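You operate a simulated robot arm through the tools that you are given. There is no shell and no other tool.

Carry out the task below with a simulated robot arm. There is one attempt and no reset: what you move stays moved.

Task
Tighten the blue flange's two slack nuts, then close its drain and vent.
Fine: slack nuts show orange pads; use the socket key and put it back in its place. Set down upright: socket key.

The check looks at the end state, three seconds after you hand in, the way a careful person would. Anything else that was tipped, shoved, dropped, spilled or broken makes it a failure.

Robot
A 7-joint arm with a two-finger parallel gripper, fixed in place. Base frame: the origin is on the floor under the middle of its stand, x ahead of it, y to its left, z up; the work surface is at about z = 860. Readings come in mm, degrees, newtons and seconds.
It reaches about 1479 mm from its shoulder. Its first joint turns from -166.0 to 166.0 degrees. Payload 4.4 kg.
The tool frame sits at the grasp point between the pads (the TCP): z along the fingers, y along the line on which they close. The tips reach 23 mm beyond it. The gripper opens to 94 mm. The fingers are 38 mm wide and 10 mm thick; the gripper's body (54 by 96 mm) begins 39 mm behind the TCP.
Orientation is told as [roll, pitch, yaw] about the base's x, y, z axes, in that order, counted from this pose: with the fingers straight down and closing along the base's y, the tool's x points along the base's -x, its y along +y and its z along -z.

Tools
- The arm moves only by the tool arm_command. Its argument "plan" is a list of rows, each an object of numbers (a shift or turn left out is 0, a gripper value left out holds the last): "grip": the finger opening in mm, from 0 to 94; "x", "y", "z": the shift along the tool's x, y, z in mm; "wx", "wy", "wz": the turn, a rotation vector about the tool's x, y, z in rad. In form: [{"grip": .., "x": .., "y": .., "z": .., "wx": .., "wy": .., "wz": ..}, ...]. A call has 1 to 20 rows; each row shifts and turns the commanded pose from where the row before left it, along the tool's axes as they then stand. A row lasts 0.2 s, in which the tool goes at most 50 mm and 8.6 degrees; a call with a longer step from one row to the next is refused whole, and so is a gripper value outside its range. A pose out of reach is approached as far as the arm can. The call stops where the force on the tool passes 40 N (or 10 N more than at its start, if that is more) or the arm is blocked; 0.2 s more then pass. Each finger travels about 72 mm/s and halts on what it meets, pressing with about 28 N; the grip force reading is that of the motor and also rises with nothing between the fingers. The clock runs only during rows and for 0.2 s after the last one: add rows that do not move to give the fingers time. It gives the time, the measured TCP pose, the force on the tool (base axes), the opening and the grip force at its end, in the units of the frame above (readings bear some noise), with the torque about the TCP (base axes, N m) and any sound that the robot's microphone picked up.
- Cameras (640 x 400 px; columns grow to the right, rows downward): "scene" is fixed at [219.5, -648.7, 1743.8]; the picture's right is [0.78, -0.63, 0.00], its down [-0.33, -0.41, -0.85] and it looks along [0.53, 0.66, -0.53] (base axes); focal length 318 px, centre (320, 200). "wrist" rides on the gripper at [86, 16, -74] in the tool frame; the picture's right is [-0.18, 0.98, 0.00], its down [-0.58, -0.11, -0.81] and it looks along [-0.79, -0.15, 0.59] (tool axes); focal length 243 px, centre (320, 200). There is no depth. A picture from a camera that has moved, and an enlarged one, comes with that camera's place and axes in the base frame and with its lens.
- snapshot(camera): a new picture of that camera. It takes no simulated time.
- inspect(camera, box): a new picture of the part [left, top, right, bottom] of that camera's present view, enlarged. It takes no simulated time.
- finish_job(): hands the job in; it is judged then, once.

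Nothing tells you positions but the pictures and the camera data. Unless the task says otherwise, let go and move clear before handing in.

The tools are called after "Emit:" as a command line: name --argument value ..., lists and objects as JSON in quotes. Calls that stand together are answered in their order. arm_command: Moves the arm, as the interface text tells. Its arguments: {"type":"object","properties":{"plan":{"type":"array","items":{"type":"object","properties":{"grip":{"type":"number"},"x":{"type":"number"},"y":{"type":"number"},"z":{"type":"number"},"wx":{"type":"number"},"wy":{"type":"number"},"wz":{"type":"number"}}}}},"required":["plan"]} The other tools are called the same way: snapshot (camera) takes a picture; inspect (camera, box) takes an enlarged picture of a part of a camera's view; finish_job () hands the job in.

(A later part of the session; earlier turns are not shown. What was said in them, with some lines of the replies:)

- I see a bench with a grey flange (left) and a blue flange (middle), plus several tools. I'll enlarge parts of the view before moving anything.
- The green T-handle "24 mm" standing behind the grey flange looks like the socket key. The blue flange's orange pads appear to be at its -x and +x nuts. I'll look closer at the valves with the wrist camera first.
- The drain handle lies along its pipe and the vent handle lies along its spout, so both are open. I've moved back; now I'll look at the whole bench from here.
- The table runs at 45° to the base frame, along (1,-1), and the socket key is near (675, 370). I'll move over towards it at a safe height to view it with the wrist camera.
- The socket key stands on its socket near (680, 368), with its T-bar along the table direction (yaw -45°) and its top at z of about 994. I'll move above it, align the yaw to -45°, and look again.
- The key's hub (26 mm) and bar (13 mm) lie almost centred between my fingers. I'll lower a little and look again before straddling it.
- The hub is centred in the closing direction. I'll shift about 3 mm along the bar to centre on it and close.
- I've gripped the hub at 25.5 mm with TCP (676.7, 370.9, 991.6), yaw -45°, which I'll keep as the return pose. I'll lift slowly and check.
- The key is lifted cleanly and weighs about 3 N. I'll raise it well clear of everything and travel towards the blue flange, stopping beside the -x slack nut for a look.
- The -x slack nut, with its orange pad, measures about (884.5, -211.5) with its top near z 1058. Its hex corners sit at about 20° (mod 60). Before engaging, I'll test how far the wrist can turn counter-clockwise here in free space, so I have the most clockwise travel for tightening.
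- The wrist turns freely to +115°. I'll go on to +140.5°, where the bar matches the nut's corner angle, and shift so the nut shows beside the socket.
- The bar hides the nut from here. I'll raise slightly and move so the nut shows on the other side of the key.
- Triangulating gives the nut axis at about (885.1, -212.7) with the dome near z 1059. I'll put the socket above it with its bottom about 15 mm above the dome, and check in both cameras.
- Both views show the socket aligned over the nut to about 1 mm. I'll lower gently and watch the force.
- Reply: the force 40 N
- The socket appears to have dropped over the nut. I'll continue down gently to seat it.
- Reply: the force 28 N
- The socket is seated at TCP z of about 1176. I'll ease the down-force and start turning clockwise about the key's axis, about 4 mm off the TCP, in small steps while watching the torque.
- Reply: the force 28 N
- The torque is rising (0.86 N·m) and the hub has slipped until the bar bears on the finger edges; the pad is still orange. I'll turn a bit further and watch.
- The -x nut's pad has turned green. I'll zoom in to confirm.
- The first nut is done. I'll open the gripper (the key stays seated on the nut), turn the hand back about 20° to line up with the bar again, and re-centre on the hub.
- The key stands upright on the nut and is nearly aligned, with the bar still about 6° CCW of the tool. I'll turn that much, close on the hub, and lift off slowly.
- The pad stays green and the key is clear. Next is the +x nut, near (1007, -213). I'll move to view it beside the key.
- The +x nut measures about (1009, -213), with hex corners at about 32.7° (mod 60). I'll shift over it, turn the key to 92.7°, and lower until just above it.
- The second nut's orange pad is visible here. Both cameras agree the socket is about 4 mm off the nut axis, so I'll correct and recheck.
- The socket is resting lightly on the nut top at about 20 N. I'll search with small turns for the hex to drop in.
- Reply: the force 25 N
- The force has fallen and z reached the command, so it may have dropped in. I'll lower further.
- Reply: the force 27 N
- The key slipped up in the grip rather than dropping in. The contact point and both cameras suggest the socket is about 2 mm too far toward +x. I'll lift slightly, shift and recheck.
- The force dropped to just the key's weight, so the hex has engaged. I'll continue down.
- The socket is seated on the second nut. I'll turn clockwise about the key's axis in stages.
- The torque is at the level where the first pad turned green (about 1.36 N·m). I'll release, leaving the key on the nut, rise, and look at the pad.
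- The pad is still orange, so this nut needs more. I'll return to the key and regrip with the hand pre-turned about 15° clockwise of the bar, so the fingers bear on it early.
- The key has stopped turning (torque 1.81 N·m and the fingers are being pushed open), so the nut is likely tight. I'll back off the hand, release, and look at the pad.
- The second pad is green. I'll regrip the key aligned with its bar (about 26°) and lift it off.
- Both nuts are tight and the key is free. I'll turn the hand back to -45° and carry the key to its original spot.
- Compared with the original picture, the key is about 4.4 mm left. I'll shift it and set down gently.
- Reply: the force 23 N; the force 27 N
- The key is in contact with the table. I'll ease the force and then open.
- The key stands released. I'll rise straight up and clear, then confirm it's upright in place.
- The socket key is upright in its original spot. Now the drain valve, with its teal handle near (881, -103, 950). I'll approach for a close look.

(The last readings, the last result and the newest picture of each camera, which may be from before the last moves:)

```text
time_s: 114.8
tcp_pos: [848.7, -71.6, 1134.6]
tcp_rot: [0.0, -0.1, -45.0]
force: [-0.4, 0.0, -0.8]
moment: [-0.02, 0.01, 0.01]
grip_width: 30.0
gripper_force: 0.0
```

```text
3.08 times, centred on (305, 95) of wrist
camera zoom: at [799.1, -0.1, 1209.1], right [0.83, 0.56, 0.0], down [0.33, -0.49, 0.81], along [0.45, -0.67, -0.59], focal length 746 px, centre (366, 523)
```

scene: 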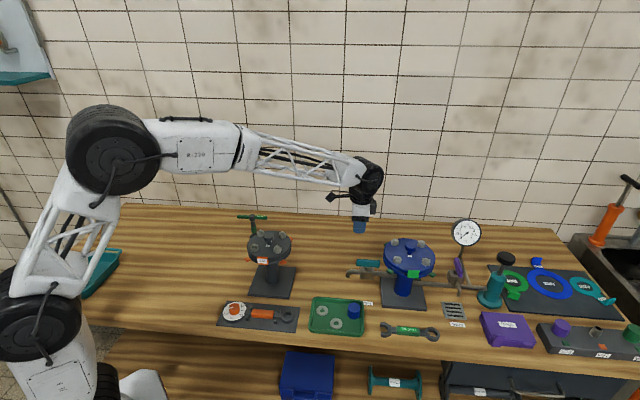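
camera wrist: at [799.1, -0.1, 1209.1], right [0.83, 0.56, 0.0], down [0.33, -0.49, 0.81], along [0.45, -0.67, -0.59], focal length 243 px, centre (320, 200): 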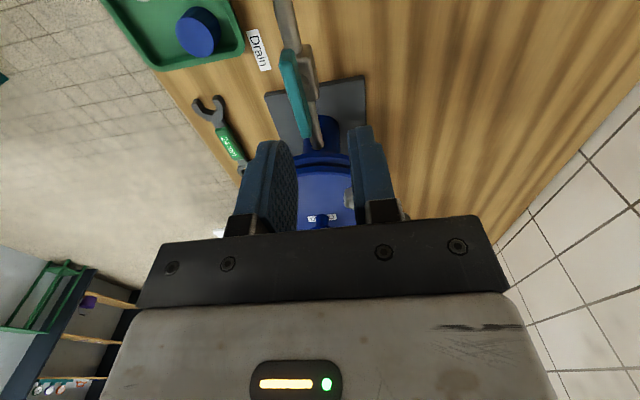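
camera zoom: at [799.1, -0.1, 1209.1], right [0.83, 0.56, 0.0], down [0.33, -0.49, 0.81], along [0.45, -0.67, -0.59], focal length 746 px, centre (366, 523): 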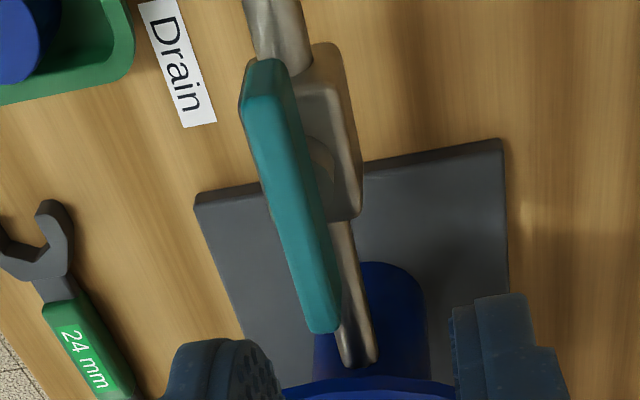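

The drain handle is about (857, -122, top z≈990), 86 mm long, along the pipe. A 90° turn with the hand gripping it would bring the hand into the flange, so I'll push the outer end round with closed fingers at yaw 0. First I'll rotate to yaw 0 and refine the position.

Emit:
arm_command --plan '[{"wz": -0.131, "grip": 0}, {"wz": -0.131}, {"wz": -0.131}, {"wz": -0.131}, {"wz": -0.131}, {"wz": -0.13}, {"x": 30, "y": -20}, {"x": 30, "y": -20}, {}]'

Emit:
snapshot --camera "wrist"

Emit:
inspect --camera "wrist" --box '[260, 0, 420, 110]'

Emit:
inspect --camera "scene" --box '[330, 215, 410, 290]'

```text
time_s: 116.8
tcp_pos: [788.7, -111.7, 1129.4]
tcp_rot: [0.0, -0.1, 0.0]
force: [-1.1, 0.7, 0.6]
moment: [0.01, -0.03, 0.03]
grip_width: 0.0
gripper_force: 28.1
```

```text
taken
camera wrist: at [702.8, -95.9, 1204.5], right [0.18, 0.98, 0.0], down [0.58, -0.11, 0.81], along [0.79, -0.15, -0.59], focal length 243 px, centre (320, 200)
```

wrist: 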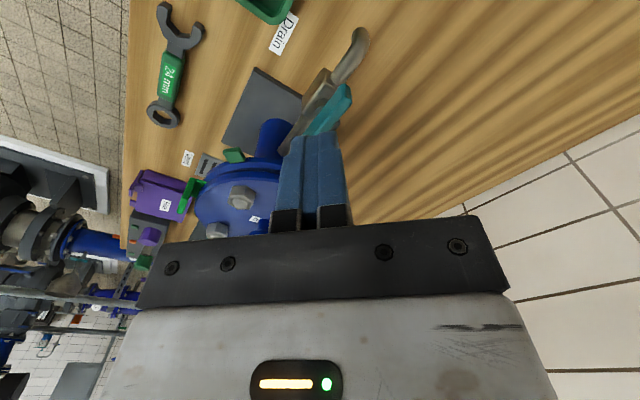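

```text
3.64 times, centred on (340, 55) of wrist
camera zoom: at [702.8, -95.9, 1204.5], right [0.18, 0.98, 0.0], down [0.58, -0.11, 0.81], along [0.79, -0.15, -0.59], focal length 882 px, centre (247, 727)
```

zoom: 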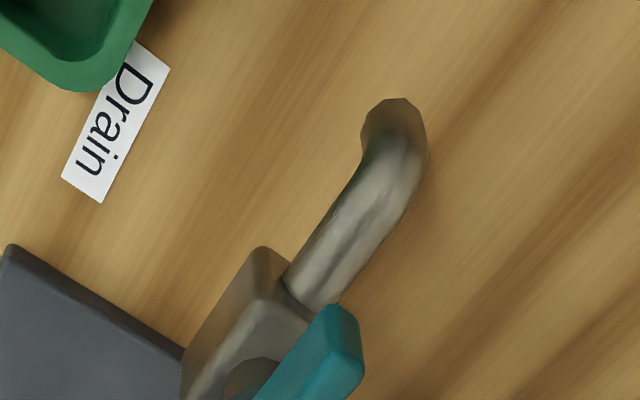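

```text
5.33 times, centred on (370, 252) of scene
camera zoom: at [219.5, -648.7, 1743.8], right [0.78, -0.63, 0.0], down [-0.33, -0.41, -0.85], along [0.53, 0.66, -0.53], focal length 1698 px, centre (53, -80)
```

zoom: 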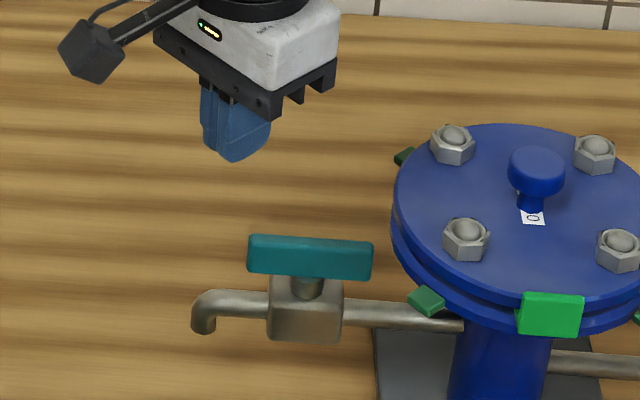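

Emit:
arm_command --plan '[{"z": 30}, {"z": 30}, {"z": 30}, {}]'

Emit:
snapshot --camera "wrist"

Emit:
inspect --camera "wrist" --box '[260, 40, 420, 150]'

Emit:
inspect --camera "scene" --box '[330, 235, 400, 285]'

```text
time_s: 117.8
tcp_pos: [791.2, -117.6, 1043.1]
tcp_rot: [0.1, -0.1, -0.1]
force: [0.6, -0.6, -0.5]
moment: [0.01, 0.0, 0.01]
grip_width: 0.0
gripper_force: 28.3
```

```text
taken
camera wrist: at [704.7, -100.9, 1116.9], right [0.19, 0.98, 0.0], down [0.58, -0.11, 0.81], along [0.79, -0.15, -0.59], focal length 243 px, centre (320, 200)
```

wrist: 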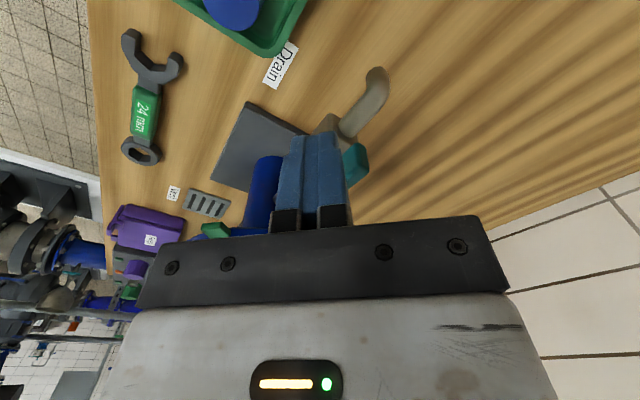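

```text
3.64 times, centred on (340, 95) of wrist
camera zoom: at [704.7, -100.9, 1116.9], right [0.19, 0.98, 0.0], down [0.58, -0.11, 0.81], along [0.79, -0.15, -0.59], focal length 882 px, centre (247, 582)
```

zoom: 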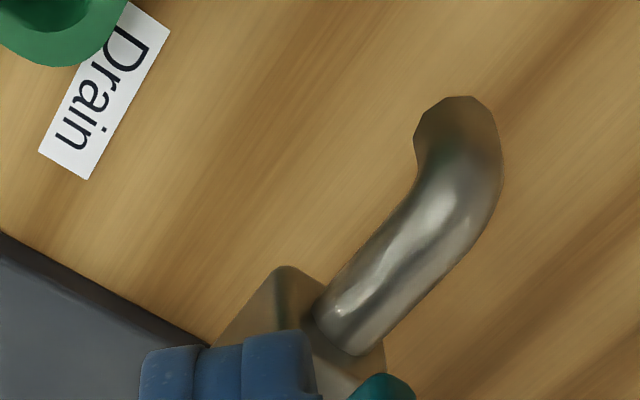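

```text
8.00 times, centred on (365, 260) of scene
camera zoom: at [219.5, -648.7, 1743.8], right [0.78, -0.63, 0.0], down [-0.33, -0.41, -0.85], along [0.53, 0.66, -0.53], focal length 2548 px, centre (-40, -280)
```

zoom: 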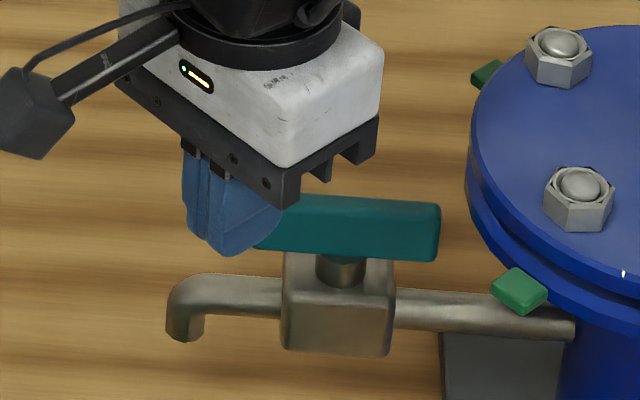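

Emit:
arm_command --plan '[{}]'

Emit:
arm_command --plan '[{}, {}]'

```text
time_s: 118.2
tcp_pos: [791.5, -116.6, 1041.4]
tcp_rot: [0.0, 0.0, -0.1]
force: [0.0, -0.4, 0.6]
moment: [0.02, 0.03, -0.01]
grip_width: 0.2
gripper_force: 27.6
```

```text
time_s: 118.8
tcp_pos: [790.6, -117.4, 1042.0]
tcp_rot: [0.0, 0.0, -0.1]
force: [0.0, -0.1, 1.3]
moment: [0.0, 0.02, -0.02]
grip_width: 0.0
gripper_force: 27.5
```

Emit:
arm_command --plan '[{"y": 9, "x": 6}, {"z": 15}, {"z": 15}, {"z": 12}, {}]'

Emit:
inspect --camera "scene" --box '[330, 235, 400, 285]'

Emit:
snapshot --camera "wrist"

```text
time_s: 120.0
tcp_pos: [785.1, -106.1, 999.2]
tcp_rot: [-0.1, 0.0, 0.0]
force: [0.9, -0.1, 0.4]
moment: [-0.01, -0.05, -0.04]
grip_width: 0.0
gripper_force: 28.4
```

```text
8.00 times, centred on (365, 260) of scene
camera zoom: at [219.5, -648.7, 1743.8], right [0.78, -0.63, 0.0], down [-0.33, -0.41, -0.85], along [0.53, 0.66, -0.53], focal length 2548 px, centre (-40, -280)
```

zoom: 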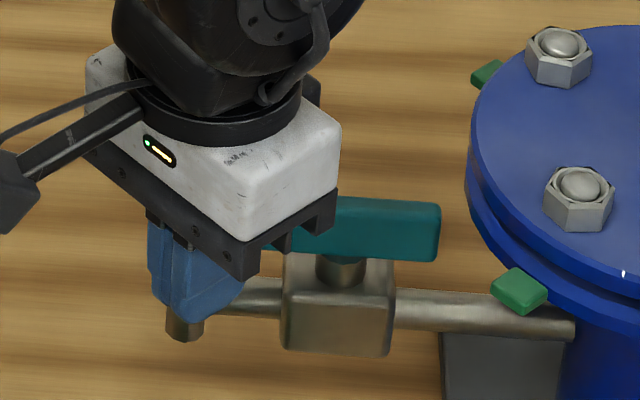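

```text
taken
camera wrist: at [698.4, -89.5, 1075.2], right [0.18, 0.98, 0.0], down [0.58, -0.11, 0.81], along [0.79, -0.15, -0.59], focal length 243 px, centre (320, 200)
```

wrist: 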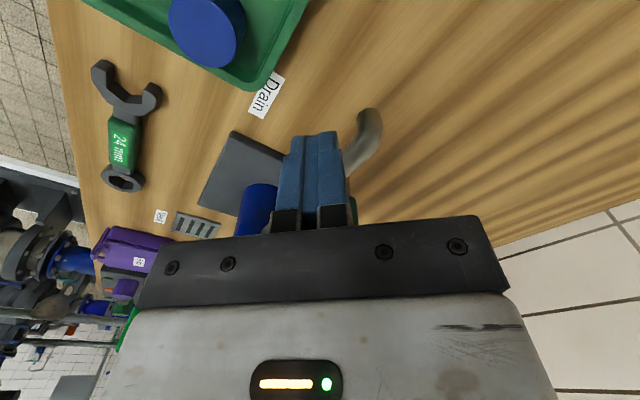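

The fingers are beside the drain handle's outer end. I'll advance toward +x to find contact.

Emit:
arm_command --plan '[{"x": -8}, {"x": -7}, {}]'

Emit:
arm_command --plan '[{"x": -4}, {}]'

Emit:
arm_command --plan '[{"x": -4}, {}]'

Emit:
inspect --camera "scene" --box '[330, 235, 400, 285]'

```text
time_s: 120.8
tcp_pos: [800.7, -103.9, 999.3]
tcp_rot: [0.0, 0.0, -0.2]
force: [0.8, 0.1, -0.4]
moment: [0.03, -0.03, 0.0]
grip_width: 0.0
gripper_force: 28.5
```

```text
time_s: 121.4
tcp_pos: [804.3, -104.6, 998.5]
tcp_rot: [-0.1, 0.1, 0.0]
force: [-16.6, 10.7, -0.3]
moment: [-0.01, -0.01, 0.35]
grip_width: 0.0
gripper_force: 28.0
```

```text
time_s: 122.0
tcp_pos: [809.3, -103.7, 1000.9]
tcp_rot: [0.0, -0.1, -0.1]
force: [-1.4, -0.8, 1.4]
moment: [-0.02, -0.03, -0.04]
grip_width: 0.0
gripper_force: 27.9
```

```text
8.00 times, centred on (365, 260) of scene
camera zoom: at [219.5, -648.7, 1743.8], right [0.78, -0.63, 0.0], down [-0.33, -0.41, -0.85], along [0.53, 0.66, -0.53], focal length 2548 px, centre (-40, -280)
```

zoom: 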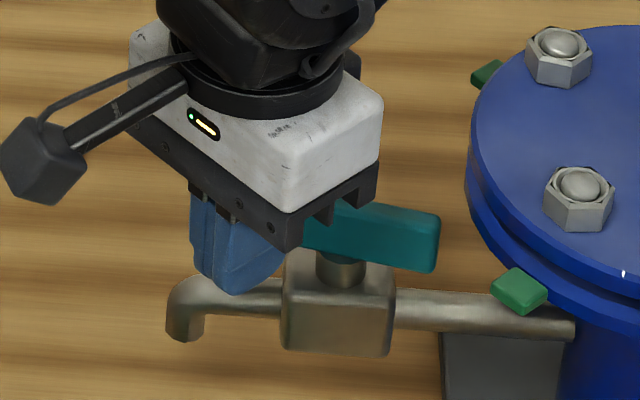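

The handle turns clockwise under light force. I'll continue following the arc.

Emit:
arm_command --plan '[{"x": -3.5, "y": 1}, {"x": -3.5, "y": 1.5}, {}]'

Emit:
arm_command --plan '[{"x": -3.5, "y": 1.5}, {"x": -3.5, "y": 1.5}, {}]'

Emit:
arm_command --plan '[{"x": -4, "y": 1}, {"x": -4, "y": 1}, {}]'

Emit:
inspect --camera "scene" --box '[330, 235, 400, 285]'

```text
time_s: 122.8
tcp_pos: [814.8, -101.9, 997.6]
tcp_rot: [0.0, -0.1, -0.1]
force: [-2.0, -0.1, 1.7]
moment: [0.0, -0.04, 0.02]
grip_width: 0.0
gripper_force: 28.1
```

```text
time_s: 123.6
tcp_pos: [821.7, -98.8, 998.0]
tcp_rot: [0.0, 0.0, 0.0]
force: [-2.8, 0.3, -2.2]
moment: [0.01, 0.01, 0.04]
grip_width: 0.1
gripper_force: 27.6
```

```text
time_s: 124.4
tcp_pos: [829.6, -96.1, 997.9]
tcp_rot: [0.0, -0.1, -0.1]
force: [-8.0, 2.2, 1.6]
moment: [-0.04, -0.02, -0.07]
grip_width: 0.0
gripper_force: 28.0
```

```text
8.00 times, centred on (365, 260) of scene
camera zoom: at [219.5, -648.7, 1743.8], right [0.78, -0.63, 0.0], down [-0.33, -0.41, -0.85], along [0.53, 0.66, -0.53], focal length 2548 px, centre (-40, -280)
```

zoom: 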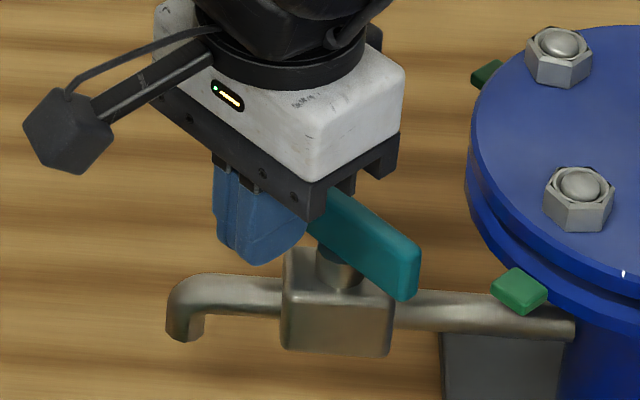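

Emit:
arm_command --plan '[{"x": 3}, {"y": 8}, {"y": 8}, {"x": -3}, {"x": -4}, {}]'

Emit:
arm_command --plan '[{"x": -4, "y": 1}, {"x": -4, "y": 0.5}, {}]'

Emit:
inspect --camera "scene" --box '[330, 235, 400, 285]'

```text
time_s: 125.8
tcp_pos: [833.7, -79.9, 999.8]
tcp_rot: [0.0, 0.1, -0.1]
force: [-3.8, 2.2, -1.0]
moment: [0.03, 0.07, -0.03]
grip_width: 0.0
gripper_force: 27.8
```

```text
time_s: 126.6
tcp_pos: [841.5, -80.0, 998.0]
tcp_rot: [0.0, 0.1, 0.0]
force: [-2.0, 0.0, -0.4]
moment: [0.0, 0.01, -0.04]
grip_width: 0.0
gripper_force: 27.7
```

```text
8.00 times, centred on (365, 260) of scene
camera zoom: at [219.5, -648.7, 1743.8], right [0.78, -0.63, 0.0], down [-0.33, -0.41, -0.85], along [0.53, 0.66, -0.53], focal length 2548 px, centre (-40, -280)
```

zoom: 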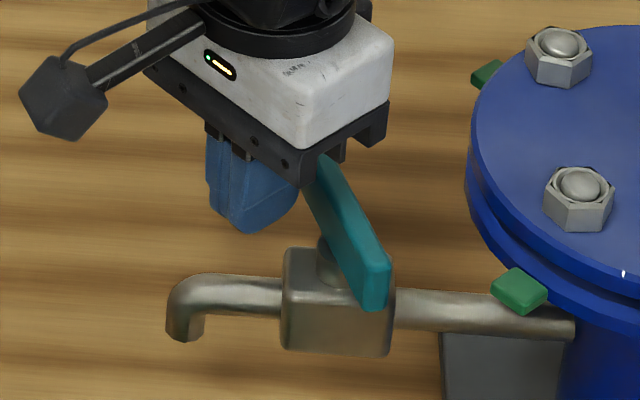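

Emit:
arm_command --plan '[{"x": -4}, {"x": -4, "y": -1.5}, {}]'

Emit:
arm_command --plan '[{"x": -4, "y": -2}, {"x": -3, "y": -2}, {}]'

Emit:
inspect --camera "scene" --box '[330, 235, 400, 285]'

```text
time_s: 127.4
tcp_pos: [850.8, -80.7, 999.2]
tcp_rot: [0.1, 0.0, 0.0]
force: [-2.4, 3.5, -0.8]
moment: [-0.01, 0.02, 0.05]
grip_width: 0.0
gripper_force: 27.9
```

```text
time_s: 127.9
tcp_pos: [852.1, -83.7, 998.9]
tcp_rot: [-0.1, 0.2, 0.1]
force: [-17.0, 9.6, 5.2]
moment: [-0.1, -0.18, -0.04]
grip_width: 0.0
gripper_force: 27.4
stopped in row 2: the force on the tool passed its limit at 52 N (the readings are from after the stop); the commanded pose is now the measured one
```

```text
8.00 times, centred on (365, 260) of scene
camera zoom: at [219.5, -648.7, 1743.8], right [0.78, -0.63, 0.0], down [-0.33, -0.41, -0.85], along [0.53, 0.66, -0.53], focal length 2548 px, centre (-40, -280)
```

zoom: 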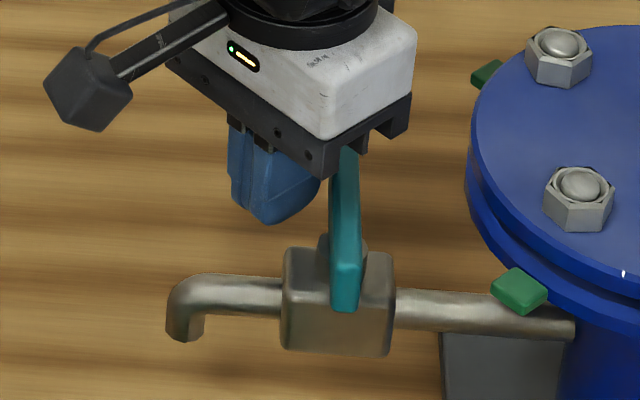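

The handle hit an end stop and now stands across the pipe. I'll back away and verify from above.

Emit:
arm_command --plan '[{"x": 4, "y": 3}, {"x": 12, "y": 12}, {"x": 15, "y": 15}, {"z": -30}, {"z": -40}, {"z": -40}, {}]'

Emit:
snapshot --camera "wrist"

Emit:
inspect --camera "scene" --box '[330, 235, 400, 285]'

```text
time_s: 129.5
tcp_pos: [822.5, -52.5, 1106.5]
tcp_rot: [0.0, 0.3, 0.0]
force: [-0.5, -0.3, 0.0]
moment: [0.0, -0.01, 0.02]
grip_width: 0.1
gripper_force: 27.8
```

```text
taken
camera wrist: at [736.4, -36.2, 1181.8], right [0.18, 0.98, 0.0], down [0.58, -0.11, 0.8], along [0.79, -0.15, -0.59], focal length 243 px, centre (320, 200)
```

wrist: 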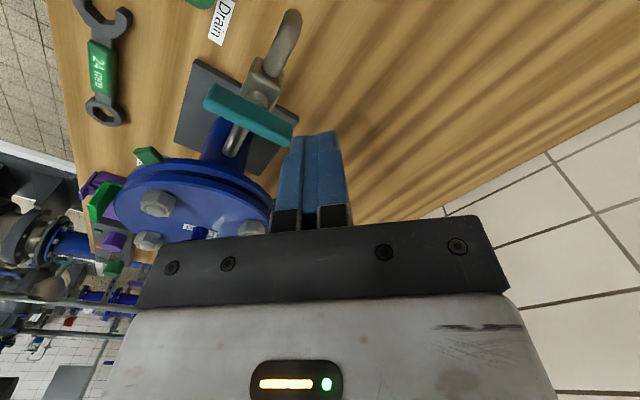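

```text
8.00 times, centred on (365, 260) of scene
camera zoom: at [219.5, -648.7, 1743.8], right [0.78, -0.63, 0.0], down [-0.33, -0.41, -0.85], along [0.53, 0.66, -0.53], focal length 2548 px, centre (-40, -280)
```

zoom: 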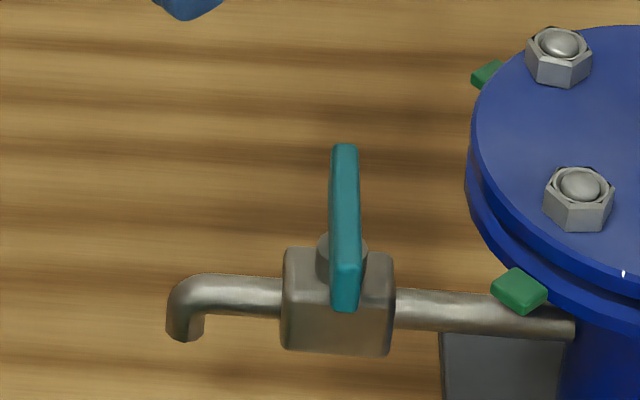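

The drain handle is at 44°, square across its pipe and at its stop, so it is closed. Next is the vent valve, with its purple handle near (1065, -329, ~997) lying along its spout. I'll go up and over to view it from the front with yaw +90°.

Emit:
arm_command --plan '[{"z": -40}, {"z": -40}, {"x": -27, "y": -35.3}, {"x": -27, "y": -35.3}, {"x": -27, "y": -35.3}, {"x": -27, "y": -35.3}, {"x": -27, "y": -35.3}, {"x": -27, "y": -35.3}, {"x": -27, "y": -35.3}, {"x": -27, "y": -35.3}, {"x": -27, "y": -35.3}, {}]'

Emit:
arm_command --plan '[{"wz": -0.143}, {"wz": -0.143}, {"wz": -0.143}, {"wz": -0.143}, {"wz": -0.143}, {"wz": -0.143}, {"wz": -0.143}, {"wz": -0.143}, {"wz": -0.143}, {"wz": -0.143}, {"wz": -0.141}, {"z": 30}, {"z": 30}, {}]'

Emit:
snapshot --camera "wrist"

Emit:
snapshot --camera "scene"

```text
time_s: 132.1
tcp_pos: [1068.8, -374.7, 1186.2]
tcp_rot: [0.0, 0.2, -0.1]
force: [-0.1, -0.4, 0.0]
moment: [0.02, -0.02, 0.03]
grip_width: 0.0
gripper_force: 27.6
```

```text
time_s: 135.1
tcp_pos: [1066.8, -371.1, 1126.4]
tcp_rot: [0.2, 0.0, 89.9]
force: [0.1, -0.3, 0.6]
moment: [-0.01, -0.04, -0.01]
grip_width: 0.0
gripper_force: 27.5
```

```text
taken
camera wrist: at [1050.9, -458.3, 1201.4], right [-0.98, 0.18, 0.0], down [0.11, 0.58, 0.81], along [0.15, 0.79, -0.59], focal length 243 px, centre (320, 200)
```

wrist: 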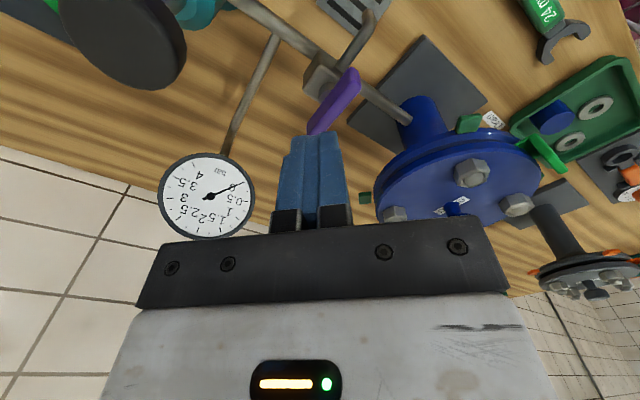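

```text
taken
```

scene: 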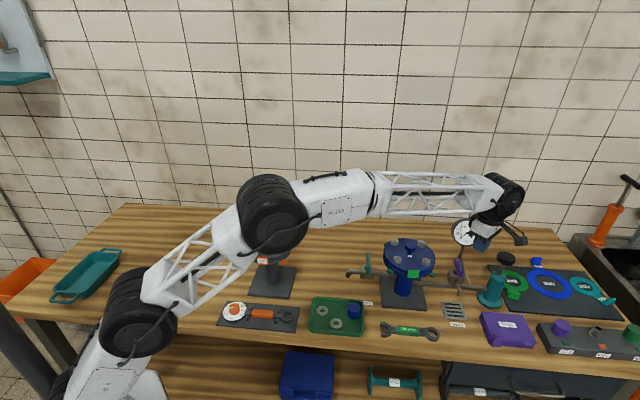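

Emit:
inspect --camera "wrist" --box '[230, 0, 410, 140]'

Emit:
inspect --camera "scene" --box '[430, 230, 510, 300]'

```text
2.86 times, centred on (320, 70) of wrist
camera zoom: at [1050.9, -458.3, 1201.4], right [-0.98, 0.18, 0.0], down [0.11, 0.58, 0.81], along [0.15, 0.79, -0.59], focal length 693 px, centre (320, 571)
```

zoom: 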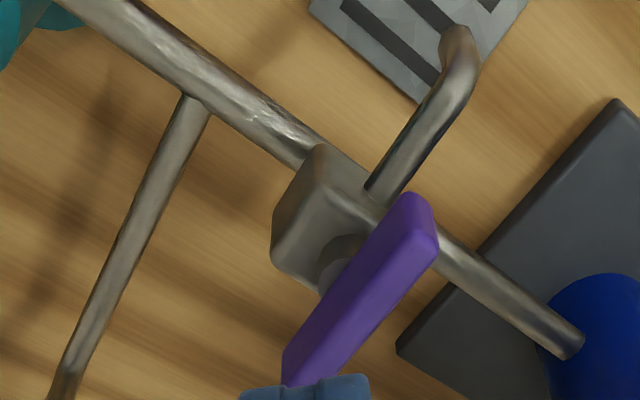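

```text
5.71 times, centred on (470, 265) of scene
camera zoom: at [219.5, -648.7, 1743.8], right [0.78, -0.63, 0.0], down [-0.33, -0.41, -0.85], along [0.53, 0.66, -0.53], focal length 1820 px, centre (-537, -171)
```

zoom: 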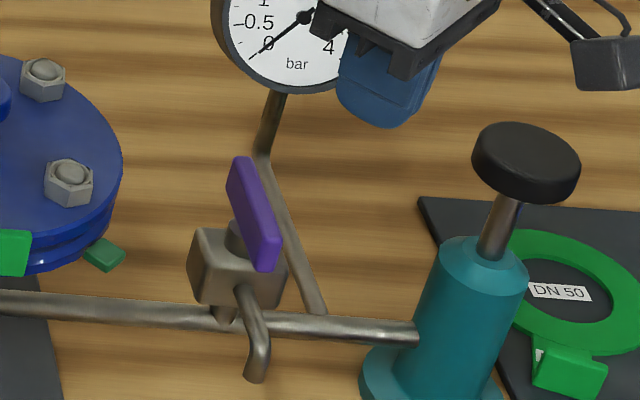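

The vent handle lies along its spout (open); the closed position is parallel to the main pipe. Its axis is about (1067, -331). I'll lower closed fingers in front of its near end and push clockwise as before.

Emit:
arm_command --plan '[{"x": 24, "y": 8.8}, {"z": 30}, {"z": 30}, {"z": 30}, {"z": 15}, {}]'

Emit:
inspect --camera "scene" --box '[430, 230, 510, 300]'

Emit:
snapshot --camera "wrist"

```text
time_s: 136.5
tcp_pos: [1055.6, -394.9, 1021.1]
tcp_rot: [0.2, 0.0, 89.9]
force: [-0.4, -0.1, 0.2]
moment: [-0.02, -0.04, -0.02]
grip_width: 0.1
gripper_force: 28.1
```

```text
5.71 times, centred on (470, 265) of scene
camera zoom: at [219.5, -648.7, 1743.8], right [0.78, -0.63, 0.0], down [-0.33, -0.41, -0.85], along [0.53, 0.66, -0.53], focal length 1820 px, centre (-537, -171)
```

zoom: 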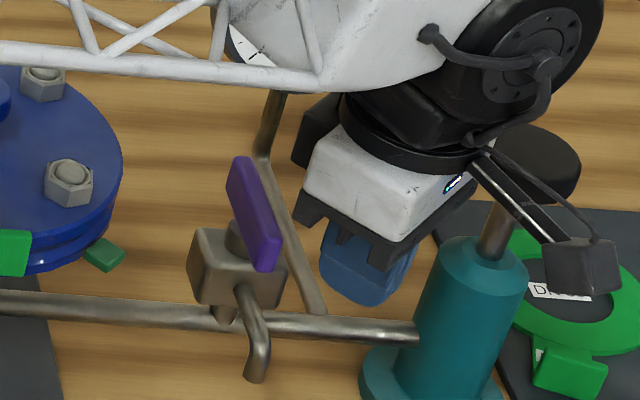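

```text
taken
camera wrist: at [1039.4, -482.2, 1097.4], right [-0.98, 0.19, 0.0], down [0.11, 0.58, 0.81], along [0.15, 0.79, -0.59], focal length 243 px, centre (320, 200)
```

wrist: 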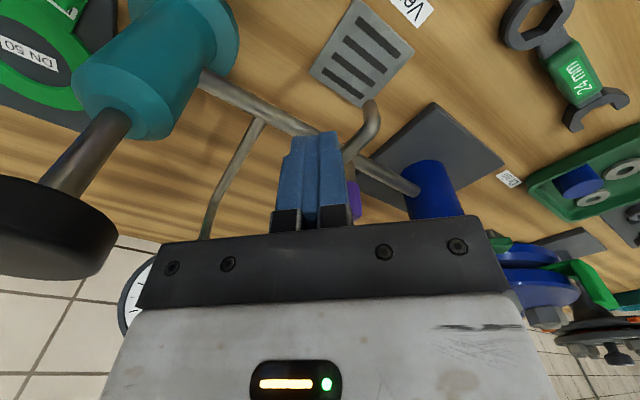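

Emit:
arm_command --plan '[{"y": -4, "z": 11}, {"x": -7}, {}]'

Emit:
arm_command --plan '[{"x": -4}, {}]'

Emit:
arm_command --plan '[{"x": -4}, {}]'

Emit:
inspect --camera "scene" --box '[430, 240, 500, 300]'

```text
time_s: 137.3
tcp_pos: [1058.9, -388.9, 1011.4]
tcp_rot: [0.3, 0.0, 89.9]
force: [0.4, -0.3, -0.6]
moment: [0.01, 0.0, -0.01]
grip_width: 0.0
gripper_force: 27.7
```

```text
time_s: 137.9
tcp_pos: [1058.8, -384.7, 1011.1]
tcp_rot: [0.2, -0.1, 89.9]
force: [-0.4, -0.2, -0.2]
moment: [-0.02, 0.01, -0.01]
grip_width: 0.0
gripper_force: 28.0
```

```text
time_s: 138.5
tcp_pos: [1058.8, -379.0, 1011.0]
tcp_rot: [0.3, 0.0, 89.9]
force: [-0.6, 0.4, -0.2]
moment: [0.02, 0.01, 0.01]
grip_width: 0.0
gripper_force: 28.1
```

```text
6.67 times, centred on (465, 270) of scene
camera zoom: at [219.5, -648.7, 1743.8], right [0.78, -0.63, 0.0], down [-0.33, -0.41, -0.85], along [0.53, 0.66, -0.53], focal length 2123 px, centre (-647, -267)
```

zoom: 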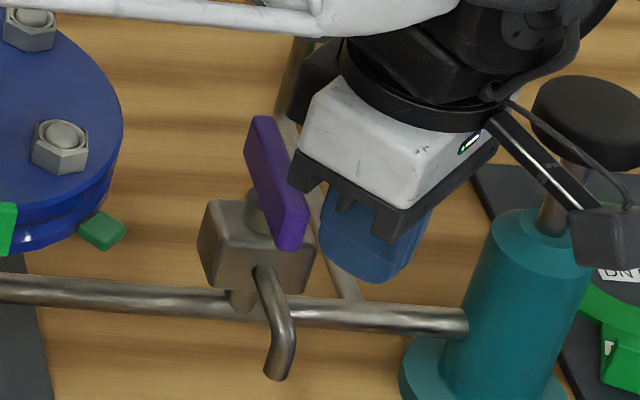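

Emit:
arm_command --plan '[{"x": -3}, {}]'

Emit:
arm_command --plan '[{"x": -3}, {}]'

Emit:
arm_command --plan '[{"x": -3}, {}]'

Emit:
inspect --camera "scene" --box '[430, 240, 500, 300]'

```text
time_s: 139.1
tcp_pos: [1058.0, -376.1, 1012.5]
tcp_rot: [0.1, 0.2, 89.9]
force: [0.1, -0.9, 0.5]
moment: [0.0, -0.01, -0.01]
grip_width: 0.0
gripper_force: 28.0
```

```text
time_s: 139.7
tcp_pos: [1058.0, -373.8, 1010.1]
tcp_rot: [0.2, 0.0, 90.0]
force: [1.6, -4.9, 0.4]
moment: [0.0, -0.02, 0.02]
grip_width: 0.0
gripper_force: 28.8
```

```text
time_s: 140.3
tcp_pos: [1058.2, -370.1, 1010.6]
tcp_rot: [0.2, 0.2, 89.9]
force: [0.3, -3.8, -1.6]
moment: [-0.02, 0.01, 0.01]
grip_width: 0.0
gripper_force: 27.4
```

```text
6.67 times, centred on (465, 270) of scene
camera zoom: at [219.5, -648.7, 1743.8], right [0.78, -0.63, 0.0], down [-0.33, -0.41, -0.85], along [0.53, 0.66, -0.53], focal length 2123 px, centre (-647, -267)
```

zoom: 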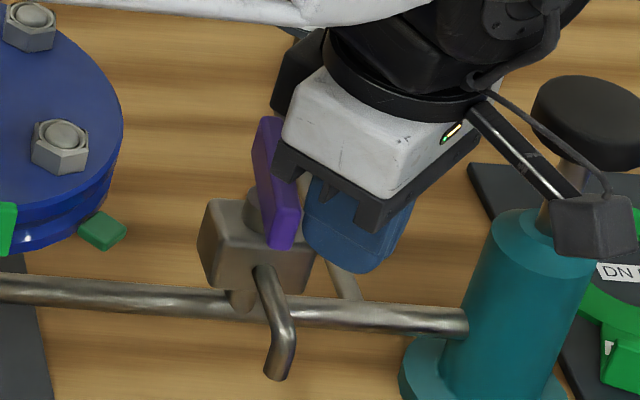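

The vent handle is turning clockwise. I'll continue along the arc.

Emit:
arm_command --plan '[{"x": -3, "y": 3}, {"x": -3, "y": 3}, {}]'

Emit:
arm_command --plan '[{"x": -3.5, "y": 3}, {"x": -3.5, "y": 2}, {}]'

Emit:
arm_command --plan '[{"x": -3.5, "y": 1}, {}]'

Emit:
inspect --camera "scene" --box '[430, 240, 500, 300]'

```text
time_s: 141.1
tcp_pos: [1053.6, -362.6, 1011.4]
tcp_rot: [0.2, 0.1, 90.1]
force: [0.6, -2.9, 2.0]
moment: [0.04, 0.05, 0.06]
grip_width: 0.0
gripper_force: 27.9
```

```text
time_s: 141.9
tcp_pos: [1048.7, -357.1, 1010.5]
tcp_rot: [0.1, 0.0, 89.9]
force: [0.3, -1.7, -0.7]
moment: [-0.01, -0.02, 0.03]
grip_width: 0.0
gripper_force: 28.2
```

```text
time_s: 142.5
tcp_pos: [1047.1, -354.4, 1010.9]
tcp_rot: [0.1, 0.0, 89.9]
force: [3.5, -16.8, 1.0]
moment: [-0.09, -0.03, -0.24]
grip_width: 0.1
gripper_force: 28.0
```

```text
6.67 times, centred on (465, 270) of scene
camera zoom: at [219.5, -648.7, 1743.8], right [0.78, -0.63, 0.0], down [-0.33, -0.41, -0.85], along [0.53, 0.66, -0.53], focal length 2123 px, centre (-647, -267)
```

zoom: 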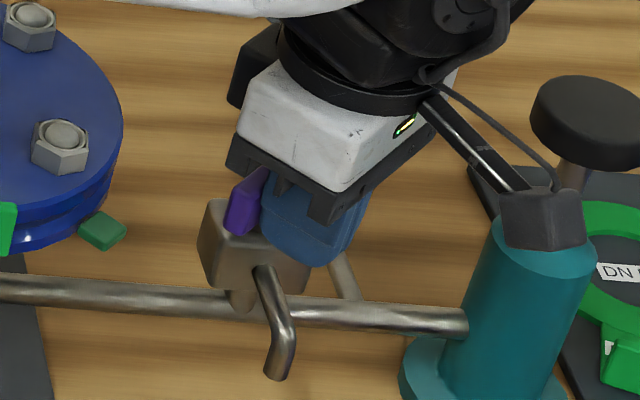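

Emit:
arm_command --plan '[{"x": 3}, {"y": 8}, {"y": 8}, {"x": -3}, {"x": -3}, {}]'

Emit:
arm_command --plan '[{"x": -4, "y": 1}, {}]'

Emit:
inspect --camera "scene" --box '[430, 240, 500, 300]'

```text
time_s: 143.9
tcp_pos: [1031.7, -351.2, 1009.7]
tcp_rot: [0.1, 0.0, 89.9]
force: [-5.5, -6.9, -2.5]
moment: [-0.03, -0.01, 0.07]
grip_width: 0.2
gripper_force: 27.8
```

```text
time_s: 144.5
tcp_pos: [1031.1, -347.2, 1010.4]
tcp_rot: [0.2, 0.0, 90.1]
force: [-1.6, -3.8, -3.3]
moment: [-0.03, 0.04, 0.0]
grip_width: 0.1
gripper_force: 28.1
```

```text
6.67 times, centred on (465, 270) of scene
camera zoom: at [219.5, -648.7, 1743.8], right [0.78, -0.63, 0.0], down [-0.33, -0.41, -0.85], along [0.53, 0.66, -0.53], focal length 2123 px, centre (-647, -267)
```

zoom: 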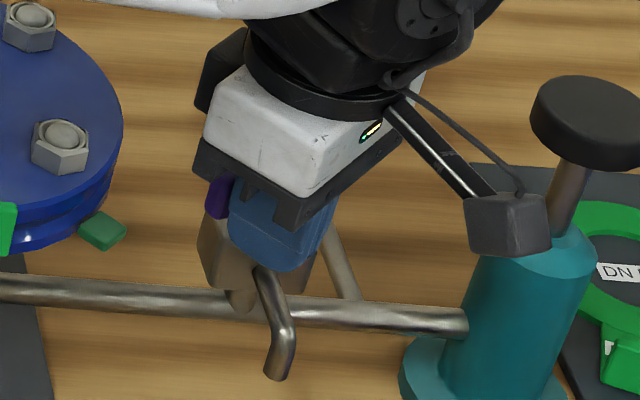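

Emit:
arm_command --plan '[{"x": -4, "y": 1}, {"x": -4}, {}]'

Emit:
arm_command --plan '[{"x": -4, "y": -1.5}, {}]'

Emit:
arm_command --plan '[{"x": -3.5, "y": -2}, {}]'

Emit:
inspect --camera "scene" --box '[430, 240, 500, 300]'

```text
time_s: 145.3
tcp_pos: [1029.6, -338.4, 1011.4]
tcp_rot: [0.2, 0.1, 89.9]
force: [-2.5, -4.8, 1.2]
moment: [0.1, 0.01, 0.01]
grip_width: 0.1
gripper_force: 27.4
```

```text
time_s: 145.9
tcp_pos: [1031.4, -335.4, 1011.3]
tcp_rot: [0.2, 0.1, 90.0]
force: [-9.6, -20.4, 0.7]
moment: [0.1, -0.03, -0.08]
grip_width: 0.2
gripper_force: 27.5
```

```text
time_s: 146.2
tcp_pos: [1029.6, -336.1, 1010.8]
tcp_rot: [0.3, 0.0, 89.9]
force: [-8.9, -5.5, 2.1]
moment: [0.04, -0.05, 0.08]
grip_width: 0.0
gripper_force: 27.5
stopped in row 1: the force on the tool passed its limit at 46 N (the readings are from after the stop); the commanded pose is now the measured one
```

```text
6.67 times, centred on (465, 270) of scene
camera zoom: at [219.5, -648.7, 1743.8], right [0.78, -0.63, 0.0], down [-0.33, -0.41, -0.85], along [0.53, 0.66, -0.53], focal length 2123 px, centre (-647, -267)
```

zoom: 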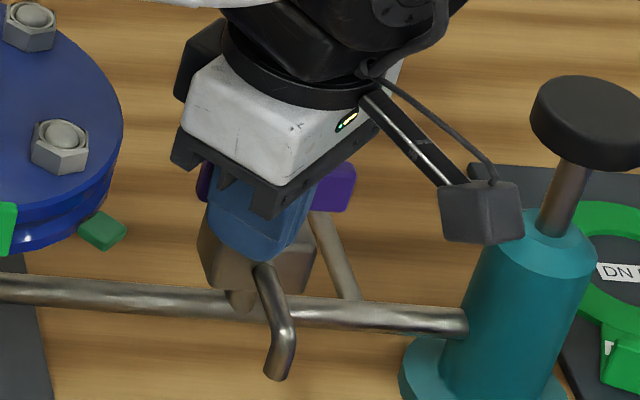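

The vent handle hit its end stop. I'll back off and check it.

Emit:
arm_command --plan '[{"x": 5, "y": 1}, {"x": 15}, {"x": 20}, {"z": -30}, {"z": -40}, {"z": -40}, {"z": -40}, {}]'

Emit:
snapshot --camera "wrist"

Emit:
inspect --camera "scene" --box '[430, 240, 500, 300]'

```text
time_s: 148.0
tcp_pos: [1030.9, -375.8, 1161.1]
tcp_rot: [0.3, 0.0, 89.9]
force: [-0.6, 0.3, 0.4]
moment: [0.02, -0.01, -0.02]
grip_width: 0.0
gripper_force: 28.0
```

```text
taken
camera wrist: at [1014.0, -461.9, 1236.4], right [-0.98, 0.19, 0.0], down [0.11, 0.58, 0.81], along [0.15, 0.79, -0.59], focal length 243 px, centre (320, 200)
```

wrist: 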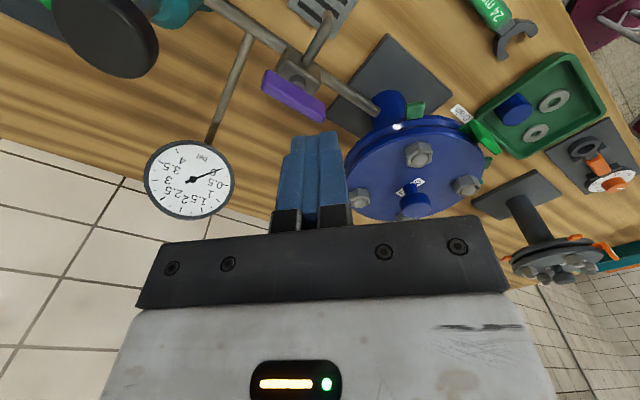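

```text
6.67 times, centred on (465, 270) of scene
camera zoom: at [219.5, -648.7, 1743.8], right [0.78, -0.63, 0.0], down [-0.33, -0.41, -0.85], along [0.53, 0.66, -0.53], focal length 2123 px, centre (-647, -267)
```

zoom: 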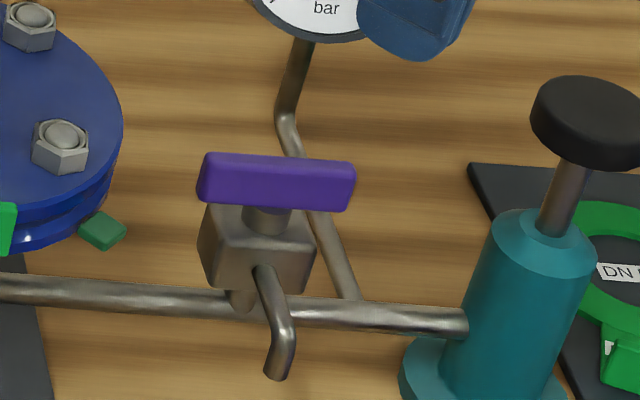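

Both valves are closed against their stops. I'll check all four pads and the rest of the bench.

Emit:
inspect --camera "wrist" --box '[320, 80, 500, 220]'

Emit:
inspect --camera "scene" --box '[340, 210, 480, 320]'

Emit:
snapshot --camera "scene"

```text
2.86 times, centred on (410, 150) of wrist
camera zoom: at [1014.0, -461.9, 1236.4], right [-0.98, 0.19, 0.0], down [0.11, 0.58, 0.81], along [0.15, 0.79, -0.59], focal length 693 px, centre (63, 343)
```

zoom: 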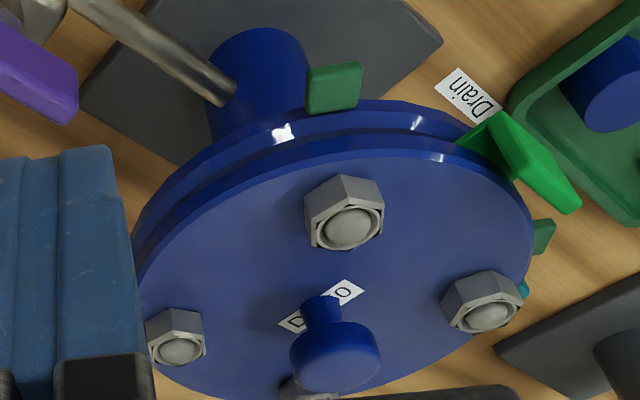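

```text
3.64 times, centred on (410, 265) of scene
camera zoom: at [219.5, -648.7, 1743.8], right [0.78, -0.63, 0.0], down [-0.33, -0.41, -0.85], along [0.53, 0.66, -0.53], focal length 1158 px, centre (-7, -36)
```

zoom: 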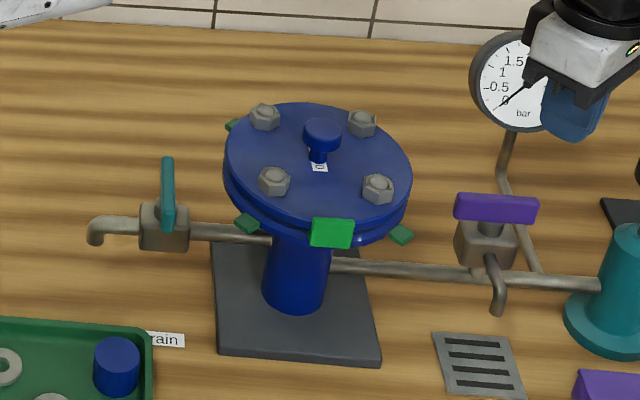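

```text
taken
```

scene: 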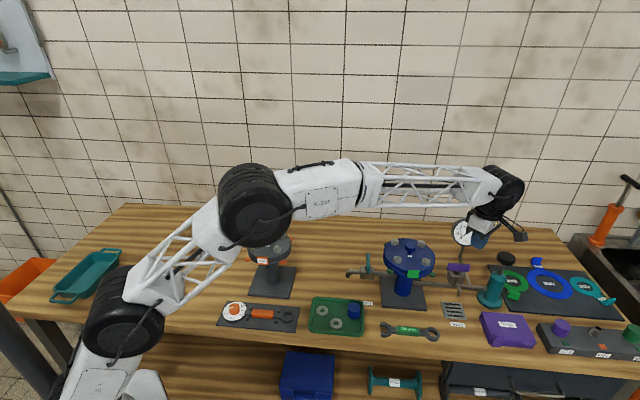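

Emit:
arm_command --plan '[{"z": -40}, {"z": -40}, {"z": -40}, {"z": -40}, {"x": -35, "y": 40}, {"x": -35, "y": 40}, {"x": -35, "y": 40}, {"x": -30, "y": 40}, {"y": 30, "grip": 60}, {}]'

Emit:
snapshot --camera "scene"

Emit:
inspect --camera "scene" --box '[210, 200, 320, 300]'

Emit:
snapshot --camera "wrist"

```text
refused: row 5 steps farther than a row can; nothing moved
```

```text
taken
```

scene: 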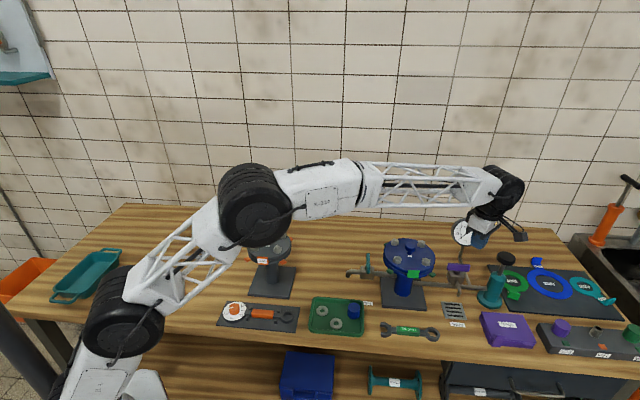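

```text
4.00 times, centred on (265, 250) of scene
camera zoom: at [219.5, -648.7, 1743.8], right [0.78, -0.63, 0.0], down [-0.33, -0.41, -0.85], along [0.53, 0.66, -0.53], focal length 1274 px, centre (540, 0)
```

zoom: 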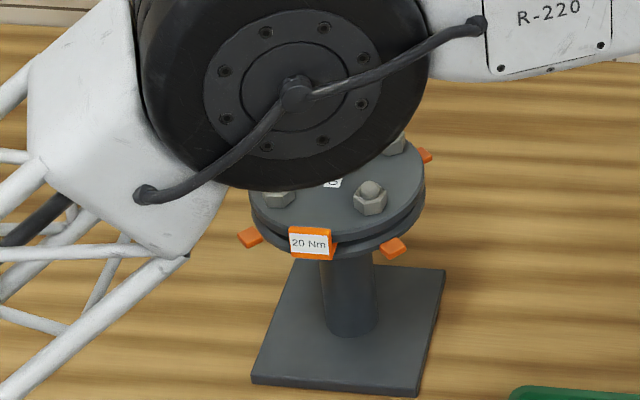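

```text
taken
camera wrist: at [1014.0, -461.9, 1236.4], right [-0.98, 0.19, 0.0], down [0.11, 0.58, 0.81], along [0.15, 0.79, -0.59], focal length 243 px, centre (320, 200)
```

wrist: 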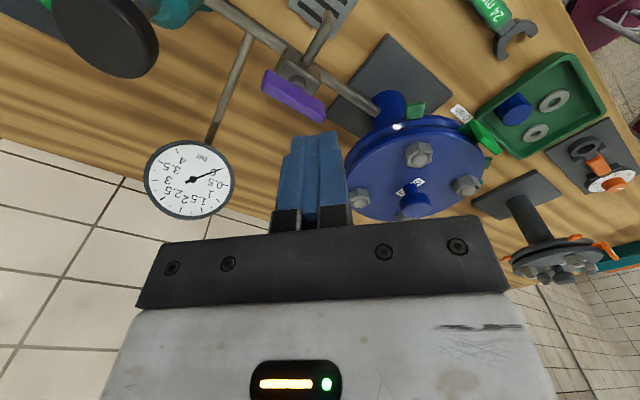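

That step was over the per-row limit, so nothing moved. I'll redo the retreat with smaller steps.

Emit:
arm_command --plan '[{"z": -40}, {"z": -40}, {"z": -40}, {"z": -40}, {"x": -28, "y": 36}, {"x": -28, "y": 36}, {"x": -28, "y": 36}, {"x": -28, "y": 36}, {"x": -28, "y": 36}, {"grip": 60}, {}]'

Emit:
snapshot --camera "scene"

Emit:
inspect --camera "scene" --box '[210, 200, 320, 300]'

Emit:
snapshot --camera "wrist"

```text
time_s: 150.4
tcp_pos: [853.4, -233.8, 1321.4]
tcp_rot: [0.2, 0.0, 89.8]
force: [0.4, 0.3, -0.7]
moment: [0.02, -0.02, 0.01]
grip_width: 59.8
gripper_force: 0.1
```

```text
taken
```

scene: 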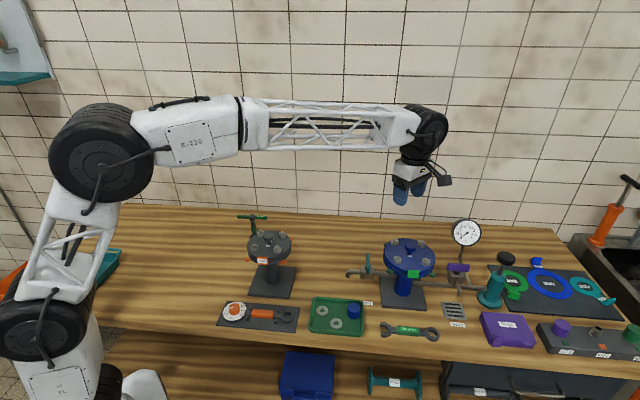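

```text
4.00 times, centred on (265, 250) of scene
camera zoom: at [219.5, -648.7, 1743.8], right [0.78, -0.63, 0.0], down [-0.33, -0.41, -0.85], along [0.53, 0.66, -0.53], focal length 1274 px, centre (540, 0)
```

zoom: 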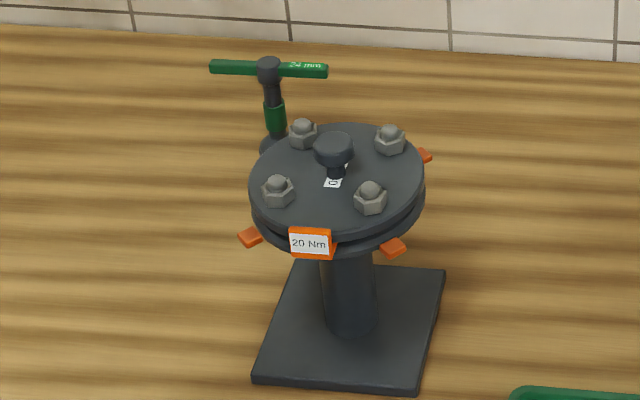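

```text
taken
camera wrist: at [837.9, -321.0, 1396.5], right [-0.98, 0.19, 0.0], down [0.11, 0.58, 0.81], along [0.15, 0.79, -0.59], focal length 243 px, centre (320, 200)
```

wrist: 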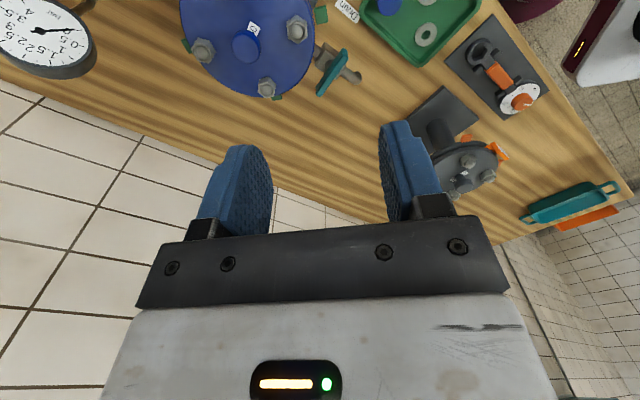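

Emit:
inspect --camera "wrist" --box '[170, 0, 370, 110]'

Emit:
inspect --camera "scene" --box '[340, 210, 480, 320]'

```text
3.20 times, centred on (270, 55) of wrist
camera zoom: at [837.9, -321.0, 1396.5], right [-0.98, 0.19, 0.0], down [0.11, 0.58, 0.81], along [0.15, 0.79, -0.59], focal length 776 px, centre (480, 664)
```

zoom: 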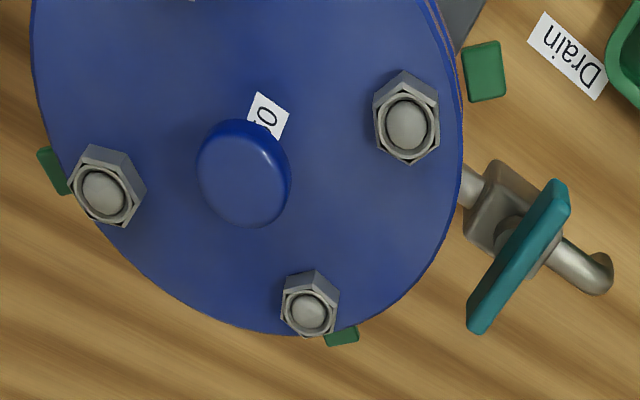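

```text
3.64 times, centred on (410, 265) of scene
camera zoom: at [219.5, -648.7, 1743.8], right [0.78, -0.63, 0.0], down [-0.33, -0.41, -0.85], along [0.53, 0.66, -0.53], focal length 1158 px, centre (-7, -36)
```

zoom: 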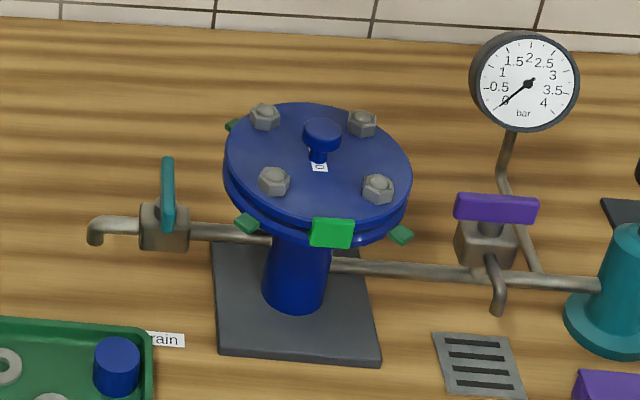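

All four of the blue flange's pads are green, and the drain and vent handles stand across their flow paths. The socket key is upright in its place, the gripper is empty and clear, and nothing else looks disturbed. I'm handing in.

Emit:
finish_job

```text
The job is handed in.
```

The blue flange job is done and handed in. In the last pictures before hand-in:

- **Nuts:** I tightened the two slack nuts with the socket key, and all four pads on the blue flange now show green.
- **Drain and vent:** I pushed both handles clockwise until they hit their stops. The drain handle now sits across its pipe, and the vent handle sits across its spout.
- **Socket key:** It stands upright in its original spot behind the grey flange, facing the same way as at the start.
- **Rest of the bench:** I saw nothing else tipped or moved, and the gripper is empty and clear.

The second nut took two goes. Its pad was still orange after the first turn, so I went back and turned it further. It stopped turning at about 1.8 N·m, and its pad was green when I checked.
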